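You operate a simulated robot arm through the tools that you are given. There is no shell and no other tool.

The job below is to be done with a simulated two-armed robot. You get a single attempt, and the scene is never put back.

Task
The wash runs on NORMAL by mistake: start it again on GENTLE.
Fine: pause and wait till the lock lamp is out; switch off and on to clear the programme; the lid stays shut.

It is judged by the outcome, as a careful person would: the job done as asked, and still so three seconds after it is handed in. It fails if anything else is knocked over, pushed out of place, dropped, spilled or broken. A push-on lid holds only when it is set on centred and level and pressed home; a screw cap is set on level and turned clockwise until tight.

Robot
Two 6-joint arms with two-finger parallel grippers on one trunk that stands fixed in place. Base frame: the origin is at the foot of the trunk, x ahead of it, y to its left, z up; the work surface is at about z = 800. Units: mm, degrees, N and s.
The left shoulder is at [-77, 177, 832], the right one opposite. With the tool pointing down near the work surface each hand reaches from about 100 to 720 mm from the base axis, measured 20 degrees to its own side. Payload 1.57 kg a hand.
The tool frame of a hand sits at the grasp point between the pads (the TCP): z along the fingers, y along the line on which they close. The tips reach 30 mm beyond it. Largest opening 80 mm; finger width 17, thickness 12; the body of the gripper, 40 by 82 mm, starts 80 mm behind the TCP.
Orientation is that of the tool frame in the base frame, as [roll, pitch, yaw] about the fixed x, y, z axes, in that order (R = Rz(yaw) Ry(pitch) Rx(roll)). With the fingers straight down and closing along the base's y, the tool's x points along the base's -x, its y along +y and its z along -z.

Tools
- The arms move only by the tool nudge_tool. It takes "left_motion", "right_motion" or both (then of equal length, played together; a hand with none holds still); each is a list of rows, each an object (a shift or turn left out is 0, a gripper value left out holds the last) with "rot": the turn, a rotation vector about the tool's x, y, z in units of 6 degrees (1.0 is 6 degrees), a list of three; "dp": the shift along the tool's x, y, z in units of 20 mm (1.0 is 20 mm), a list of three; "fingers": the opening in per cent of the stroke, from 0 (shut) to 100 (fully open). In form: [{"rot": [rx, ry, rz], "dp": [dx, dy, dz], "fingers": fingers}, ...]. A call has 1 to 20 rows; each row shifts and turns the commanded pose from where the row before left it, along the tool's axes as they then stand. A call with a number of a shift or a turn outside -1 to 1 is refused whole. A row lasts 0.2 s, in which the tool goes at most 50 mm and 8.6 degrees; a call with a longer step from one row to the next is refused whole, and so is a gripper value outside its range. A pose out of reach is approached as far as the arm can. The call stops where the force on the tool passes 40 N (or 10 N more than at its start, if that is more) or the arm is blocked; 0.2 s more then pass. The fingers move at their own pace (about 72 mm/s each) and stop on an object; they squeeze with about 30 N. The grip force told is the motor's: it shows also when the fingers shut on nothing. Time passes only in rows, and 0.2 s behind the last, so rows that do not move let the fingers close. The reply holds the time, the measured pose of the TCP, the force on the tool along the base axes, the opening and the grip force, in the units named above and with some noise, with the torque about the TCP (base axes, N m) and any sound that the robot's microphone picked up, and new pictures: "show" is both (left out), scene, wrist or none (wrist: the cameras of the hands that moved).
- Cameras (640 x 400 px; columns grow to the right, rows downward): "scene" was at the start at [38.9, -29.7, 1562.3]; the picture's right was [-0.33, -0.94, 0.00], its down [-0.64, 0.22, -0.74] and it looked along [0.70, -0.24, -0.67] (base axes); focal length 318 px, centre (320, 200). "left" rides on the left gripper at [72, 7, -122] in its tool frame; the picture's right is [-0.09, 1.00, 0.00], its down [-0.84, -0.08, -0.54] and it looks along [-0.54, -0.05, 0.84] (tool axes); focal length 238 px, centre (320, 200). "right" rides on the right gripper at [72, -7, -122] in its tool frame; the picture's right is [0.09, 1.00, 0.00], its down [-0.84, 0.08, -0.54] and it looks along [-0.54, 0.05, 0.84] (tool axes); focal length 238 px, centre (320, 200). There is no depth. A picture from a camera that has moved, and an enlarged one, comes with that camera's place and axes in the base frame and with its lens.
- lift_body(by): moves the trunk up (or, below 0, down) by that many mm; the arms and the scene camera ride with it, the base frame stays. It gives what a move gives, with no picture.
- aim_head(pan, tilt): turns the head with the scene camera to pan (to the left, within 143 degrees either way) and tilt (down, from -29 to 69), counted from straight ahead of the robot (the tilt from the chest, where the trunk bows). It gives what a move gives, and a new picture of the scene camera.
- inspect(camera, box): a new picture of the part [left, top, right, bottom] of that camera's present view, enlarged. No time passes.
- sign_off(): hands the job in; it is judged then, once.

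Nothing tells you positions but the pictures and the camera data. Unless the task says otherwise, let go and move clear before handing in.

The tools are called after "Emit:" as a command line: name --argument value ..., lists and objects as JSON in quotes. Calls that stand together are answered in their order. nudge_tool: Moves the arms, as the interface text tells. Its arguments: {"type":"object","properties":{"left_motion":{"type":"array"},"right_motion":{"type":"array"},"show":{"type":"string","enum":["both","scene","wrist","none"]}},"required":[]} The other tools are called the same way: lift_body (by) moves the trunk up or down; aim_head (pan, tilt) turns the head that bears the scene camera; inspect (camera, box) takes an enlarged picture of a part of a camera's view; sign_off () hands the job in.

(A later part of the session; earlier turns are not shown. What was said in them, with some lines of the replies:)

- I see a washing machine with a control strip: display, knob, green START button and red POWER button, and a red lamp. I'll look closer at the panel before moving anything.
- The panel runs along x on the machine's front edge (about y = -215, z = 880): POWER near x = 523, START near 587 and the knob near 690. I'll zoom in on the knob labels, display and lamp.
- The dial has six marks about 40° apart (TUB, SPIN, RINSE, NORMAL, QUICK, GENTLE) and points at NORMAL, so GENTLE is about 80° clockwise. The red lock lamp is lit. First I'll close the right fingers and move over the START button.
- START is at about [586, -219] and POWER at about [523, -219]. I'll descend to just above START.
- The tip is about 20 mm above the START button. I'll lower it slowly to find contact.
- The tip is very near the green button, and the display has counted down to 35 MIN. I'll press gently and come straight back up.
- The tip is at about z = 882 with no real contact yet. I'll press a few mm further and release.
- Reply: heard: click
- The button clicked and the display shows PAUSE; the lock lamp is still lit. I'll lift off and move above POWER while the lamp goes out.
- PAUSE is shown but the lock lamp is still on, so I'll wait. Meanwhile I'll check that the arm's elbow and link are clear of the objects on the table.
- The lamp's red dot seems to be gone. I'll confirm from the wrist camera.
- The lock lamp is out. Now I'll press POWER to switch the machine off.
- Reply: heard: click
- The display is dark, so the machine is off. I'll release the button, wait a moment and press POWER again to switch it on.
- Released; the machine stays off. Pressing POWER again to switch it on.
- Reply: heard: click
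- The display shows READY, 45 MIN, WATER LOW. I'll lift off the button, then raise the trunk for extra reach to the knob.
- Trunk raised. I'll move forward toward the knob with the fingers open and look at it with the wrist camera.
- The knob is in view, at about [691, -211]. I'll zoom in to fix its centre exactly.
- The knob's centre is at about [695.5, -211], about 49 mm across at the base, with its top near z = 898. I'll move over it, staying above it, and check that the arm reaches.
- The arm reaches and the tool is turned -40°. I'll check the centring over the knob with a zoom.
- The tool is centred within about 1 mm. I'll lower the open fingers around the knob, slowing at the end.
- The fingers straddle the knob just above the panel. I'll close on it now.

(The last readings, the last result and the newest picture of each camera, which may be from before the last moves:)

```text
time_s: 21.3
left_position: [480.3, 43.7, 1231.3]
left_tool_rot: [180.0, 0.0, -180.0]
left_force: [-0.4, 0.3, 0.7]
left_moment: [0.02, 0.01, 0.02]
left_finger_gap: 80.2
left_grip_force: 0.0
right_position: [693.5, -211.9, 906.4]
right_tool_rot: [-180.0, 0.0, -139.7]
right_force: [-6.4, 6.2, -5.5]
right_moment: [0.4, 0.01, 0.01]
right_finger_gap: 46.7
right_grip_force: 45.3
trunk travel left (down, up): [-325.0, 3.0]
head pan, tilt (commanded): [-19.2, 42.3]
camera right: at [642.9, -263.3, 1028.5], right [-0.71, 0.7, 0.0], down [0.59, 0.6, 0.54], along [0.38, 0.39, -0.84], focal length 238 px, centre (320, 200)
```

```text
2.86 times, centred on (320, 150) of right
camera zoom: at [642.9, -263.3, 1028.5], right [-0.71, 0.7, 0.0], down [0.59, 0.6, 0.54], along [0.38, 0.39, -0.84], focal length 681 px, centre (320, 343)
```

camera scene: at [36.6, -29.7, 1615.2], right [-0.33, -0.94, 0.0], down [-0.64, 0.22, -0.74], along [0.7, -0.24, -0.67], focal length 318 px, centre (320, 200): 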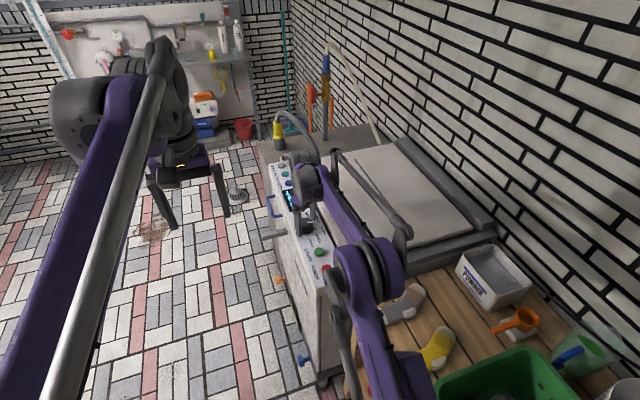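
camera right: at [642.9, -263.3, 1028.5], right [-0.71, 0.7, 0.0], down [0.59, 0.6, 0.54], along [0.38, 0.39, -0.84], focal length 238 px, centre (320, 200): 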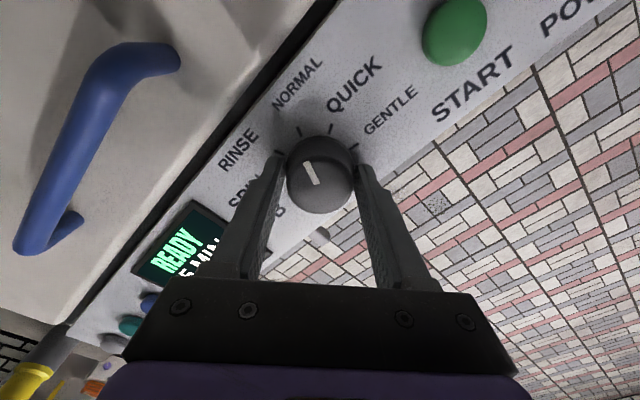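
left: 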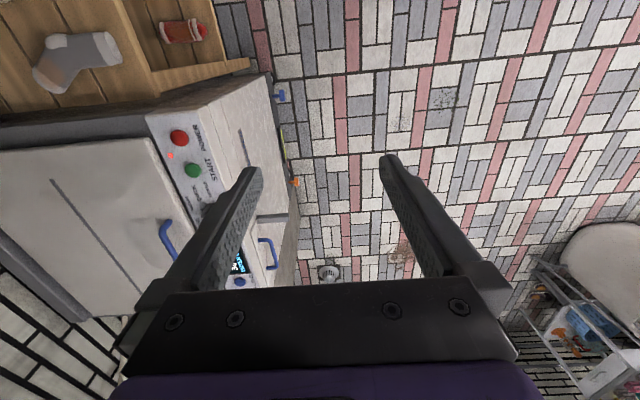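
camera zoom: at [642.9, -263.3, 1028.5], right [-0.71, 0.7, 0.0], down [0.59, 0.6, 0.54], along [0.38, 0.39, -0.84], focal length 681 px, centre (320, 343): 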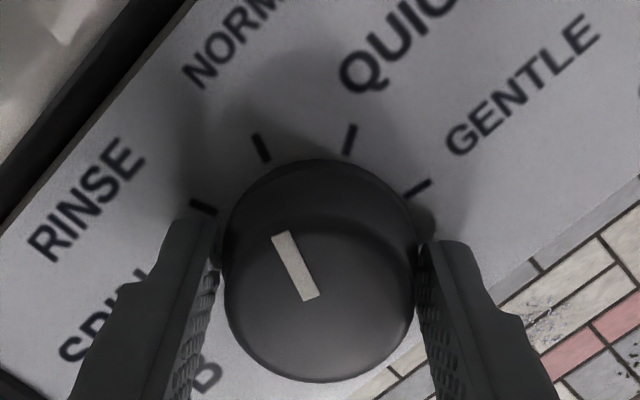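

The knob is gripped at 46.7 mm. I'll ease the small side load and turn clockwise 40° to the first detent, then check.

Emit:
nudge_tool --right_motion '[{"dp": [0, 0.04, 0]}, {"rot": [0, 0, 0.95]}, {"rot": [0, 0, 0.95]}, {"rot": [0, 0, 0.95]}, {"rot": [0, 0, 0.95]}, {"rot": [0, 0, 0.95]}, {"rot": [0, 0, 0.95]}, {"rot": [0, 0, 0.97]}]' --show "wrist"

Emit:
inspect --camera "right" --box '[230, 80, 410, 220]'

Emit:
inspect --camera "scene" --box '[270, 170, 350, 260]'

```text
time_s: 23.1
left_position: [479.7, 43.9, 1231.2]
left_tool_rot: [180.0, 0.0, -180.0]
left_force: [0.8, -0.6, 0.1]
left_moment: [0.02, -0.01, 0.01]
left_finger_gap: 80.3
left_grip_force: 0.2
right_position: [694.2, -210.9, 905.9]
right_tool_rot: [-179.9, -0.1, -179.8]
right_force: [-11.3, 5.1, -13.5]
right_moment: [-0.14, 0.97, 0.03]
right_finger_gap: 46.7
right_grip_force: 45.1
trunk travel left (down, up): [-325.0, 3.0]
head pan, tilt (commanded): [-19.2, 42.3]
camera right: at [621.4, -217.8, 1028.6], right [-0.1, 1.0, 0.0], down [0.84, 0.08, 0.54], along [0.54, 0.05, -0.84], focal length 238 px, centre (320, 200)
```

right: 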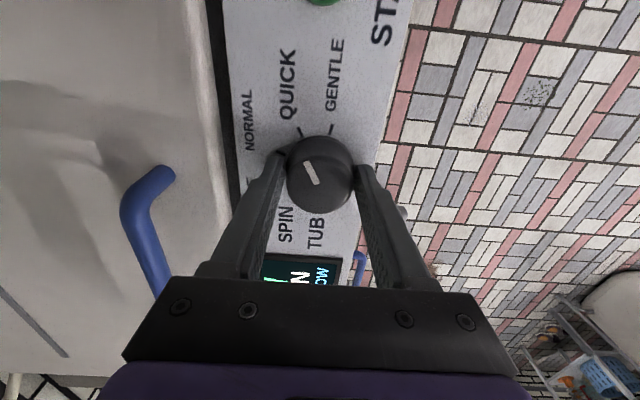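

```text
2.86 times, centred on (320, 150) of right
camera zoom: at [621.4, -217.8, 1028.6], right [-0.1, 1.0, 0.0], down [0.84, 0.08, 0.54], along [0.54, 0.05, -0.84], focal length 681 px, centre (320, 343)
```

zoom: 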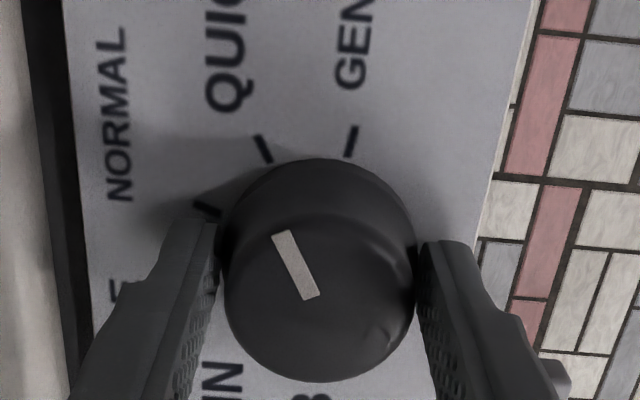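

```text
4.44 times, centred on (310, 215) of scene
camera zoom: at [36.7, -29.4, 1615.1], right [-0.33, -0.94, 0.0], down [-0.64, 0.22, -0.74], along [0.7, -0.24, -0.67], focal length 1413 px, centre (364, 133)
```

zoom: 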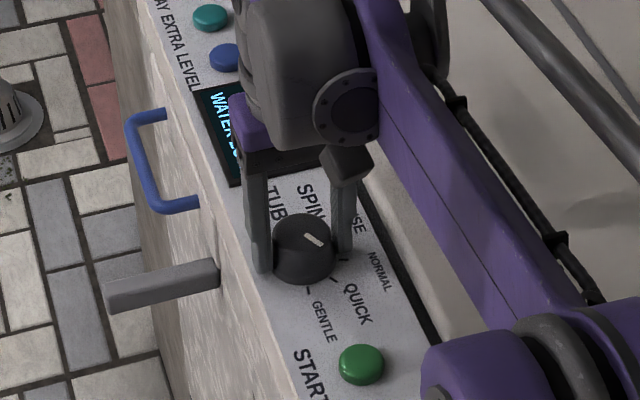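

The knob turned with the hand and now points at QUICK. I'll continue another 40° clockwise to GENTLE.

Emit:
nudge_tool --right_motion '[{"rot": [0, 0, 0.95]}, {"rot": [0, 0, 0.95]}, {"rot": [0, 0, 0.95]}, {"rot": [0, 0, 0.95]}, {"rot": [0, 0, 0.95]}, {"rot": [0, 0, 0.95]}, {"rot": [0, 0, 0.97]}]' --show "wrist"

Emit:
inspect --camera "right" --box '[230, 80, 410, 220]'

Emit:
inspect --camera "scene" --box '[270, 170, 350, 260]'

```text
time_s: 24.7
left_position: [479.7, 43.3, 1230.3]
left_tool_rot: [180.0, 0.0, 179.9]
left_force: [-0.7, -1.4, 0.1]
left_moment: [0.01, 0.01, 0.0]
left_finger_gap: 79.8
left_grip_force: 0.0
right_position: [693.7, -210.4, 907.6]
right_tool_rot: [-180.0, -0.1, 140.3]
right_force: [-9.8, 5.6, -15.0]
right_moment: [0.26, -0.16, 1.16]
right_finger_gap: 46.9
right_grip_force: 45.1
trunk travel left (down, up): [-325.0, 3.0]
head pan, tilt (commanded): [-19.2, 42.3]
camera right: at [634.4, -169.9, 1028.6], right [0.56, 0.83, 0.0], down [0.69, -0.47, 0.54], along [0.45, -0.31, -0.84], focal length 238 px, centre (320, 200)
```

right: 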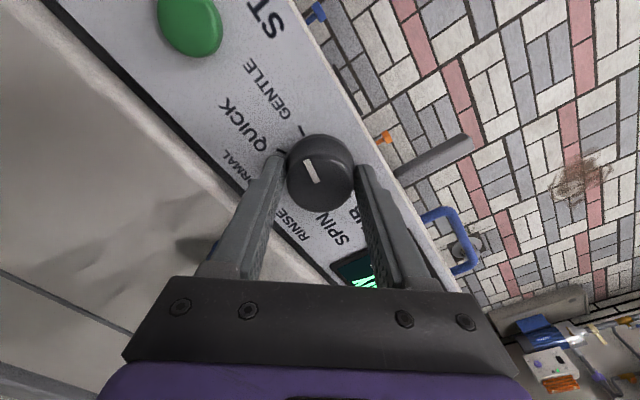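

```text
2.86 times, centred on (320, 150) of right
camera zoom: at [634.4, -169.9, 1028.6], right [0.56, 0.83, 0.0], down [0.69, -0.47, 0.54], along [0.45, -0.31, -0.84], focal length 681 px, centre (320, 343)
```

zoom: 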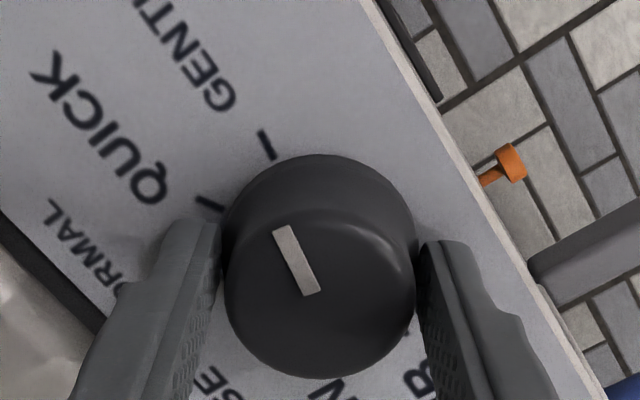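

```text
4.44 times, centred on (310, 215) of scene
camera zoom: at [37.0, -29.5, 1615.2], right [-0.33, -0.94, 0.0], down [-0.64, 0.22, -0.74], along [0.7, -0.24, -0.67], focal length 1413 px, centre (364, 133)
```

zoom: 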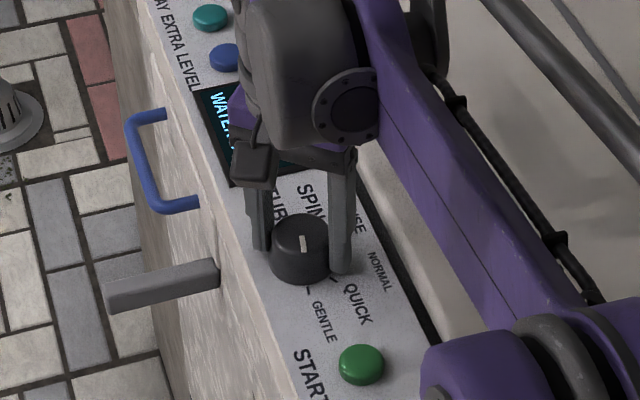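

The pointer lines up with the GENTLE mark. I'll open the fingers and check how it settles.

Emit:
nudge_tool --right_motion '[{"fingers": 88}, {"fingers": 88}, {"fingers": 88}]' --show "wrist"

Emit:
inspect --camera "right" --box '[230, 80, 410, 220]'

Emit:
inspect --camera "scene" --box '[270, 170, 350, 260]'

```text
time_s: 25.5
left_position: [480.3, 43.8, 1231.3]
left_tool_rot: [-179.9, -0.1, 179.9]
left_force: [0.2, -0.4, 0.9]
left_moment: [-0.02, 0.01, 0.0]
left_finger_gap: 80.0
left_grip_force: 0.0
right_position: [693.8, -209.7, 906.3]
right_tool_rot: [-180.0, 0.0, 140.3]
right_force: [1.0, -0.2, 0.8]
right_moment: [0.01, 0.03, 0.03]
right_finger_gap: 70.6
right_grip_force: 0.1
trunk travel left (down, up): [-325.0, 3.0]
head pan, tilt (commanded): [-19.2, 42.3]
camera right: at [634.3, -170.4, 1029.0], right [0.57, 0.82, 0.0], down [0.69, -0.48, 0.54], along [0.45, -0.31, -0.84], focal length 238 px, centre (320, 200)
```

right: 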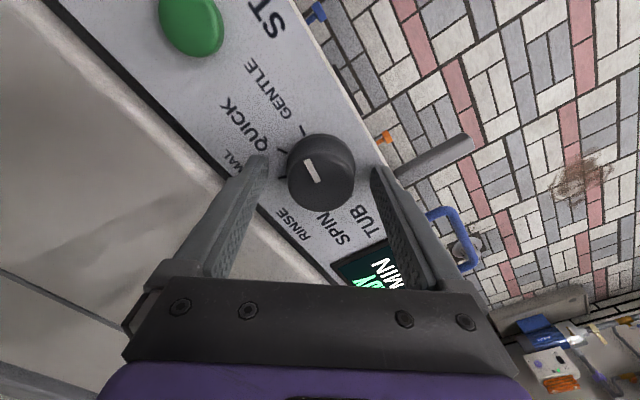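

```text
2.86 times, centred on (320, 150) of right
camera zoom: at [634.3, -170.4, 1029.0], right [0.57, 0.82, 0.0], down [0.69, -0.48, 0.54], along [0.45, -0.31, -0.84], focal length 681 px, centre (320, 343)
```

zoom: 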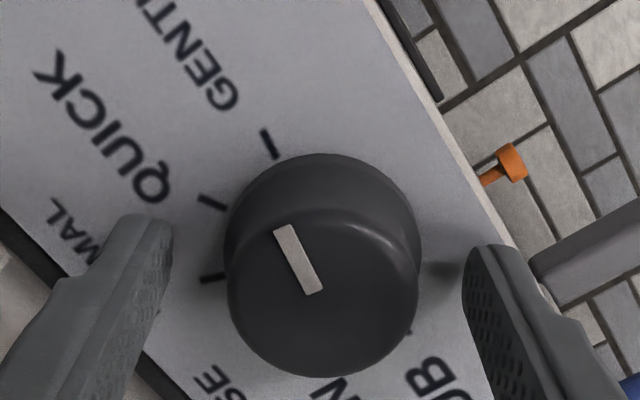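

```text
4.44 times, centred on (310, 215) of scene
camera zoom: at [36.7, -29.8, 1615.2], right [-0.33, -0.94, 0.0], down [-0.64, 0.22, -0.74], along [0.7, -0.24, -0.67], focal length 1413 px, centre (364, 133)
```

zoom: 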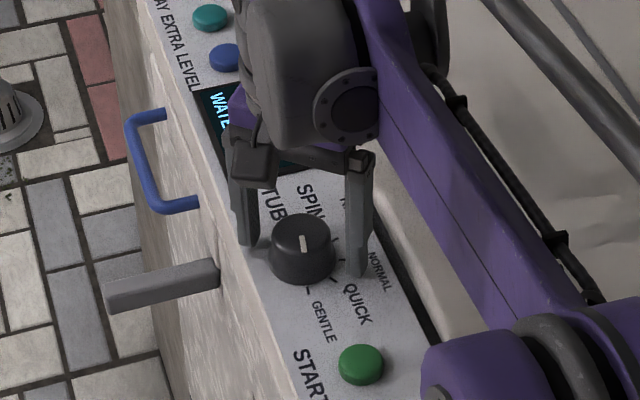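

The knob settled on GENTLE. I'll raise the hand straight up clear of it, then turn the wrist back and read the display.

Emit:
nudge_tool --right_motion '[{"dp": [0, 0, -0.5]}, {"dp": [0, 0, -0.9]}, {"dp": [0, 0, -0.9]}, {"dp": [0, 0, -0.9]}, {"rot": [0, 0, -0.96], "fingers": 0}, {"rot": [0, 0, -0.96]}, {"rot": [0, 0, -0.96]}, {"rot": [0, 0, -0.96]}, {"rot": [0, 0, -0.96]}, {"rot": [0, 0, -0.96]}, {"rot": [0, 0, -0.86]}]' --show "both"

Emit:
inspect --camera "right" --box '[220, 60, 420, 300]'

Emit:
inspect --camera "scene" --box '[270, 160, 350, 270]'

```text
time_s: 27.9
left_position: [480.6, 43.1, 1231.3]
left_tool_rot: [-180.0, -0.1, -180.0]
left_force: [0.2, -0.4, 0.4]
left_moment: [0.03, -0.03, -0.01]
left_finger_gap: 80.3
left_grip_force: 0.0
right_position: [694.8, -209.5, 970.9]
right_tool_rot: [-180.0, 0.0, -179.9]
right_force: [0.0, -0.3, 0.6]
right_moment: [-0.01, -0.01, 0.0]
right_finger_gap: 0.0
right_grip_force: 21.2
trunk travel left (down, up): [-325.0, 3.0]
head pan, tilt (commanded): [-19.2, 42.3]
camera scene: at [36.6, -29.7, 1615.2], right [-0.33, -0.94, 0.0], down [-0.64, 0.22, -0.74], along [0.7, -0.24, -0.67], focal length 318 px, centre (320, 200)
camera right: at [621.7, -217.8, 1092.9], right [-0.09, 1.0, 0.0], down [0.84, 0.08, 0.54], along [0.54, 0.05, -0.84], focal length 238 px, centre (320, 200)
```

scene: 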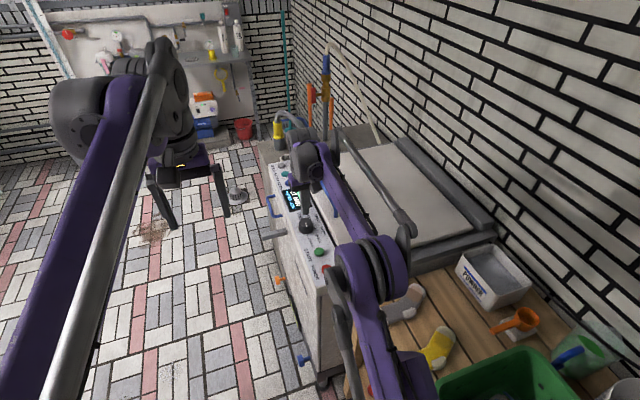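
right: 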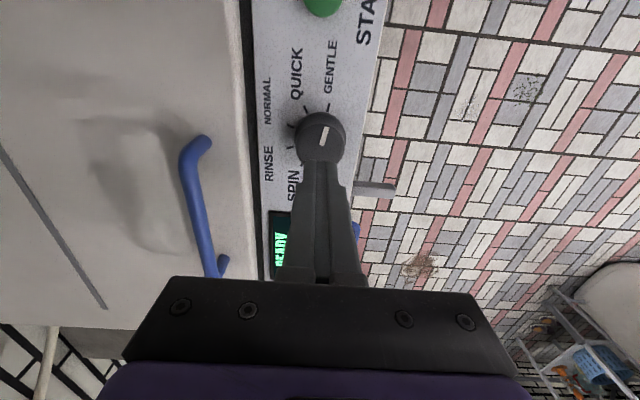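

```text
1.67 times, centred on (320, 180) of right
camera zoom: at [621.7, -217.8, 1092.9], right [-0.09, 1.0, 0.0], down [0.84, 0.08, 0.54], along [0.54, 0.05, -0.84], focal length 397 px, centre (320, 233)
```

zoom: 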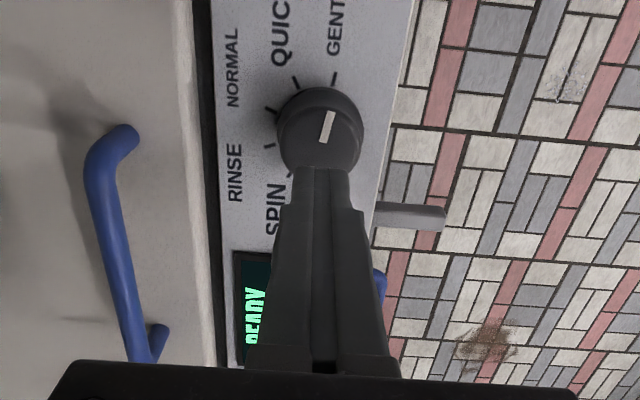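

```text
3.64 times, centred on (310, 215) of scene
camera zoom: at [36.6, -29.7, 1615.2], right [-0.33, -0.94, 0.0], down [-0.64, 0.22, -0.74], along [0.7, -0.24, -0.67], focal length 1156 px, centre (356, 146)
```

zoom: 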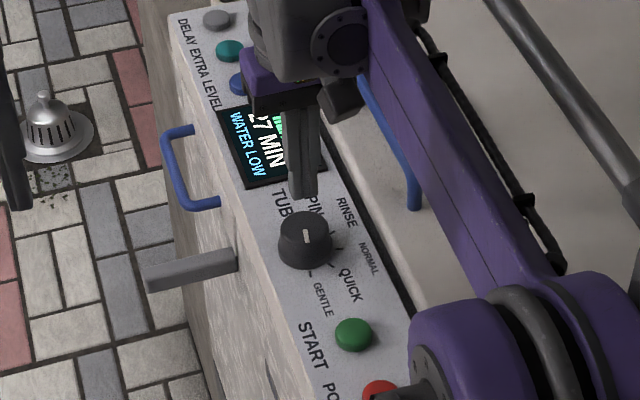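

The display changed to "?7 MIN" READY with the pointer at GENTLE. I'll move back over START with the fingers closed.

Emit:
nudge_tool --right_motion '[{"dp": [0.896, -0.079, 0]}, {"dp": [0.896, -0.079, 0]}, {"dp": [0.896, -0.079, 0]}, {"dp": [0.896, -0.079, 0]}, {"dp": [0.896, -0.079, 0]}, {"dp": [0.896, -0.079, 0]}, {"dp": [0, 0, 0.9]}, {"dp": [0, 0, 0.9]}]' --show "both"

Emit:
inspect --camera "scene" --box '[270, 160, 350, 270]'

Emit:
inspect --camera "right" --box '[240, 120, 400, 220]'

```text
time_s: 29.7
left_position: [479.8, 43.6, 1231.4]
left_tool_rot: [179.9, 0.0, 180.0]
left_force: [0.4, 0.0, -0.7]
left_moment: [0.01, -0.01, 0.0]
left_finger_gap: 79.9
left_grip_force: 0.0
right_position: [585.2, -219.5, 933.6]
right_tool_rot: [-180.0, 0.1, 180.0]
right_force: [0.1, -0.5, 0.2]
right_moment: [0.03, -0.01, -0.03]
right_finger_gap: 0.0
right_grip_force: 20.8
trunk travel left (down, up): [-325.0, 3.0]
head pan, tilt (commanded): [-19.2, 42.3]
camera scene: at [36.6, -29.8, 1615.2], right [-0.33, -0.94, 0.0], down [-0.64, 0.22, -0.74], along [0.7, -0.24, -0.67], focal length 318 px, centre (320, 200)
camera right: at [513.0, -226.7, 1056.6], right [-0.09, 1.0, 0.0], down [0.84, 0.08, 0.54], along [0.54, 0.05, -0.84], focal length 238 px, centre (320, 200)
```

scene: 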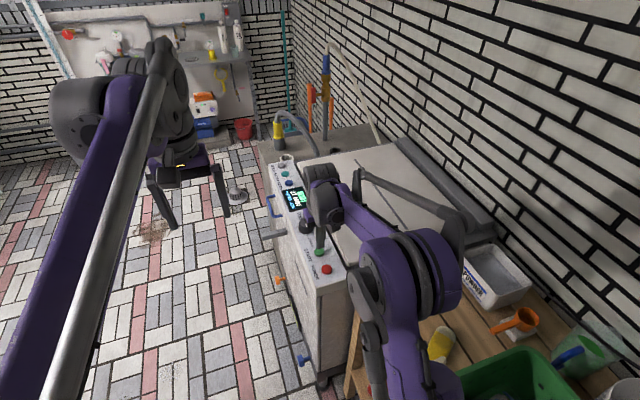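
right: 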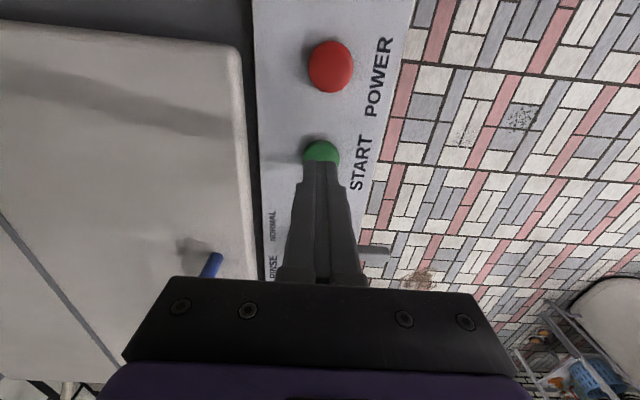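

```text
3.64 times, centred on (310, 215) of scene
camera zoom: at [36.6, -29.8, 1615.2], right [-0.33, -0.94, 0.0], down [-0.64, 0.22, -0.74], along [0.7, -0.24, -0.67], focal length 1156 px, centre (356, 146)
```

zoom: 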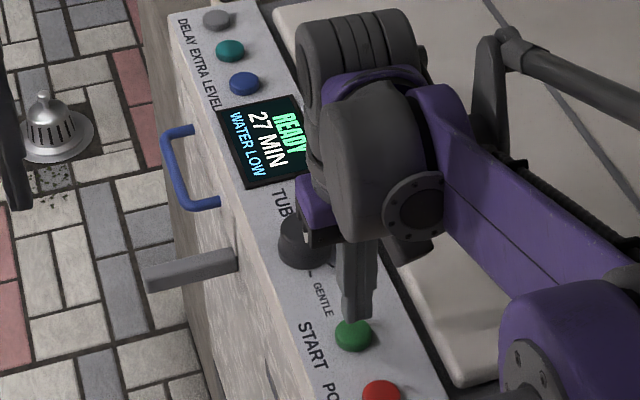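

```text
4.00 times, centred on (320, 170) of right
camera zoom: at [513.0, -226.7, 1056.6], right [-0.09, 1.0, 0.0], down [0.84, 0.08, 0.54], along [0.54, 0.05, -0.84], focal length 953 px, centre (320, 320)
```

zoom: 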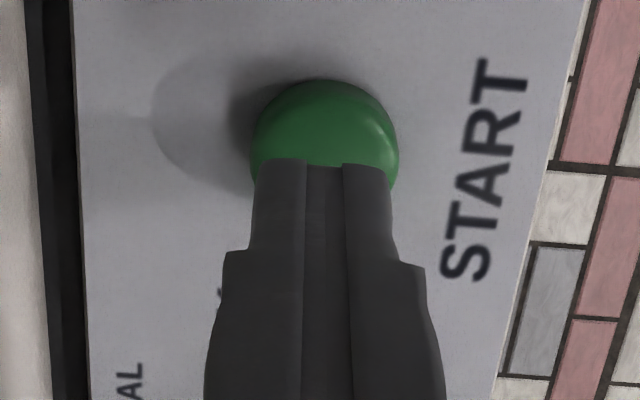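

The display reads READY, 27 MIN, WATER LOW, the dial is at GENTLE and the tip is over START. Pressing START.

Emit:
nudge_tool --right_motion '[{"dp": [-0.06, 0, 0.6]}, {"dp": [0, 0, 0.4]}, {"dp": [0, 0, 0.15]}, {"dp": [0, 0, 0.15]}, {"dp": [0, 0, 0.15]}]' --show "none"

Emit:
inspect --camera "scene" --box '[270, 160, 350, 270]'

```text
time_s: 30.9
left_position: [478.9, 43.2, 1233.3]
left_tool_rot: [179.9, 0.1, 179.9]
left_force: [0.5, -0.7, 0.2]
left_moment: [0.0, -0.01, 0.01]
left_finger_gap: 80.1
left_grip_force: 0.0
right_position: [588.4, -220.0, 906.1]
right_tool_rot: [180.0, 0.2, 179.9]
right_force: [1.4, -1.6, 12.2]
right_moment: [-0.05, -0.05, 0.02]
right_finger_gap: 0.1
right_grip_force: 21.2
trunk travel left (down, up): [-325.0, 3.0]
head pan, tilt (commanded): [-19.2, 42.3]
heard: click
```

```text
3.64 times, centred on (310, 215) of scene
camera zoom: at [35.6, -29.5, 1615.4], right [-0.33, -0.94, 0.0], down [-0.64, 0.22, -0.74], along [0.7, -0.24, -0.67], focal length 1156 px, centre (356, 146)
```

zoom: 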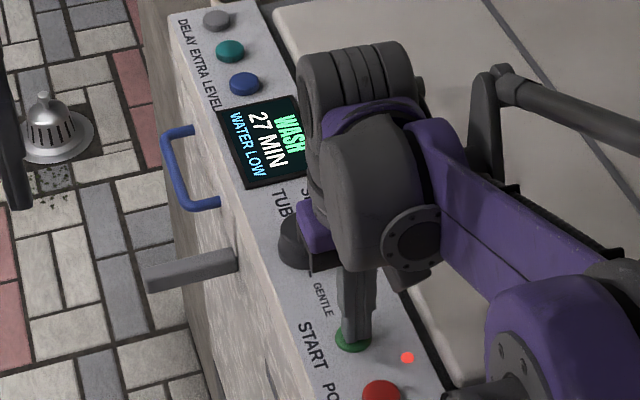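

START clicked: the display shows WASH, 27 MIN, and the lock lamp is lit. I'll lift off and move the hand clear.

Emit:
nudge_tool --right_motion '[{"dp": [0, 0, -0.5]}, {"dp": [0, 0, -0.9]}, {"dp": [0, 0, -0.9]}, {"dp": [0, 0, -0.9]}, {"dp": [0, 0, -0.9]}, {"dp": [0.8, -0.6, -0.9]}, {"dp": [0.8, -0.6, -0.9]}, {"dp": [0.8, -0.6, -0.9]}, {"dp": [0.8, -0.6, -0.9]}, {"dp": [0.8, -0.6, -0.9]}, {"dp": [0.8, -0.6, -0.9]}, {"dp": [0.8, -0.6, -0.9]}, {"dp": [0.8, -0.6, -0.9]}, {"dp": [0.8, -0.6, -0.9]}, {"dp": [0.8, -0.6, -0.9]}]' --show "both"

Emit:
inspect --camera "scene" --box '[260, 160, 350, 290]'

Emit:
inspect --camera "scene" --box '[280, 200, 340, 250]'

```text
time_s: 34.1
left_position: [479.2, 44.5, 1231.1]
left_tool_rot: [-180.0, 0.0, -179.9]
left_force: [0.6, 0.9, 0.1]
left_moment: [0.0, -0.01, 0.03]
left_finger_gap: 79.9
left_grip_force: 0.0
right_position: [427.4, -339.4, 1167.6]
right_tool_rot: [-180.0, 0.1, 180.0]
right_force: [-0.4, 0.0, -0.5]
right_moment: [0.01, -0.04, 0.0]
right_finger_gap: 0.1
right_grip_force: 21.2
trunk travel left (down, up): [-325.0, 3.0]
head pan, tilt (commanded): [-19.2, 42.3]
camera scene: at [36.0, -29.8, 1615.2], right [-0.33, -0.94, 0.0], down [-0.64, 0.22, -0.74], along [0.7, -0.24, -0.67], focal length 318 px, centre (320, 200)
camera right: at [355.0, -347.0, 1290.5], right [-0.09, 1.0, 0.0], down [0.84, 0.08, 0.54], along [0.54, 0.05, -0.84], focal length 238 px, centre (320, 200)
```

scene: 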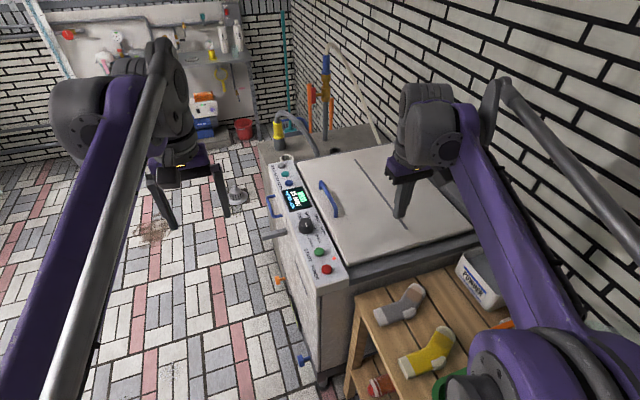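
right: 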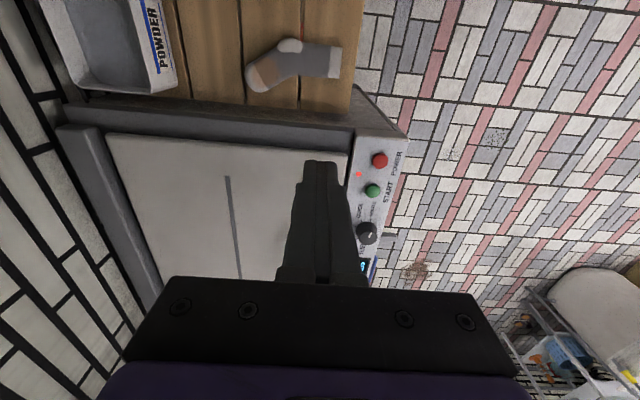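

```text
3.08 times, centred on (305, 225) of scene
camera zoom: at [36.0, -29.8, 1615.2], right [-0.33, -0.94, 0.0], down [-0.64, 0.22, -0.74], along [0.7, -0.24, -0.67], focal length 978 px, centre (366, 123)
```

zoom: 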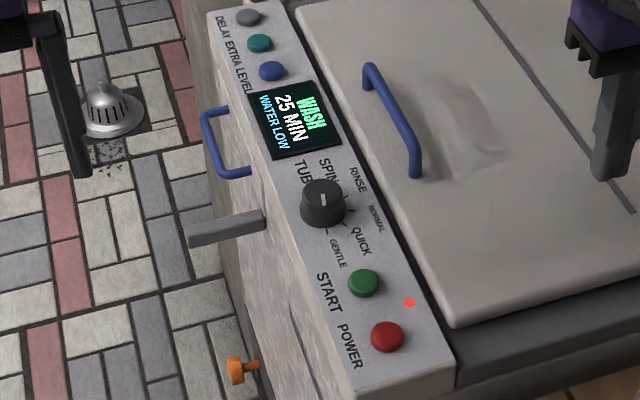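

```text
8.00 times, centred on (310, 225) of scene
camera zoom: at [36.0, -29.8, 1615.2], right [-0.33, -0.94, 0.0], down [-0.64, 0.22, -0.74], along [0.7, -0.24, -0.67], focal length 2543 px, centre (400, 0)
```

zoom: 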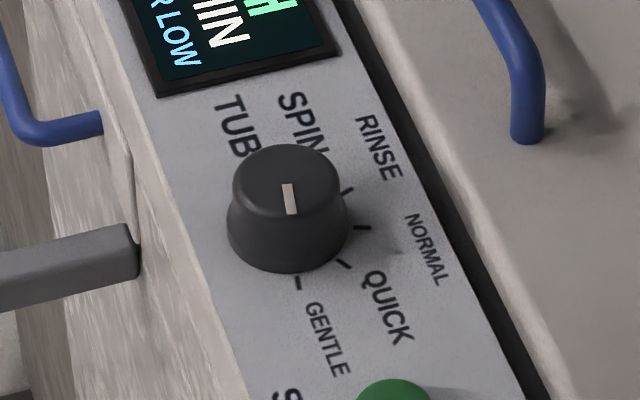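

The machine is washing on GENTLE: the dial is at GENTLE, the display shows WASH and is counting down at 25 MIN, the lock lamp is lit and the lid is shut. The hand is clear and nothing else has moved, so I'm handing in.

Emit:
sign_off

```text
The job is handed in.
```

The wash was restarted on GENTLE and was running when I handed the job in. The display read WASH, 25 MIN and was counting down, the lock lamp was lit, and the dial pointed at GENTLE.

I paused the NORMAL wash and waited for the lock lamp to go out. I then switched the machine off and on, turned the dial to GENTLE and pressed START. The lid stayed shut throughout, and the water level still reads LOW, as it did before. I saw nothing on or around the machine knocked or moved, and the hand is clear of it.
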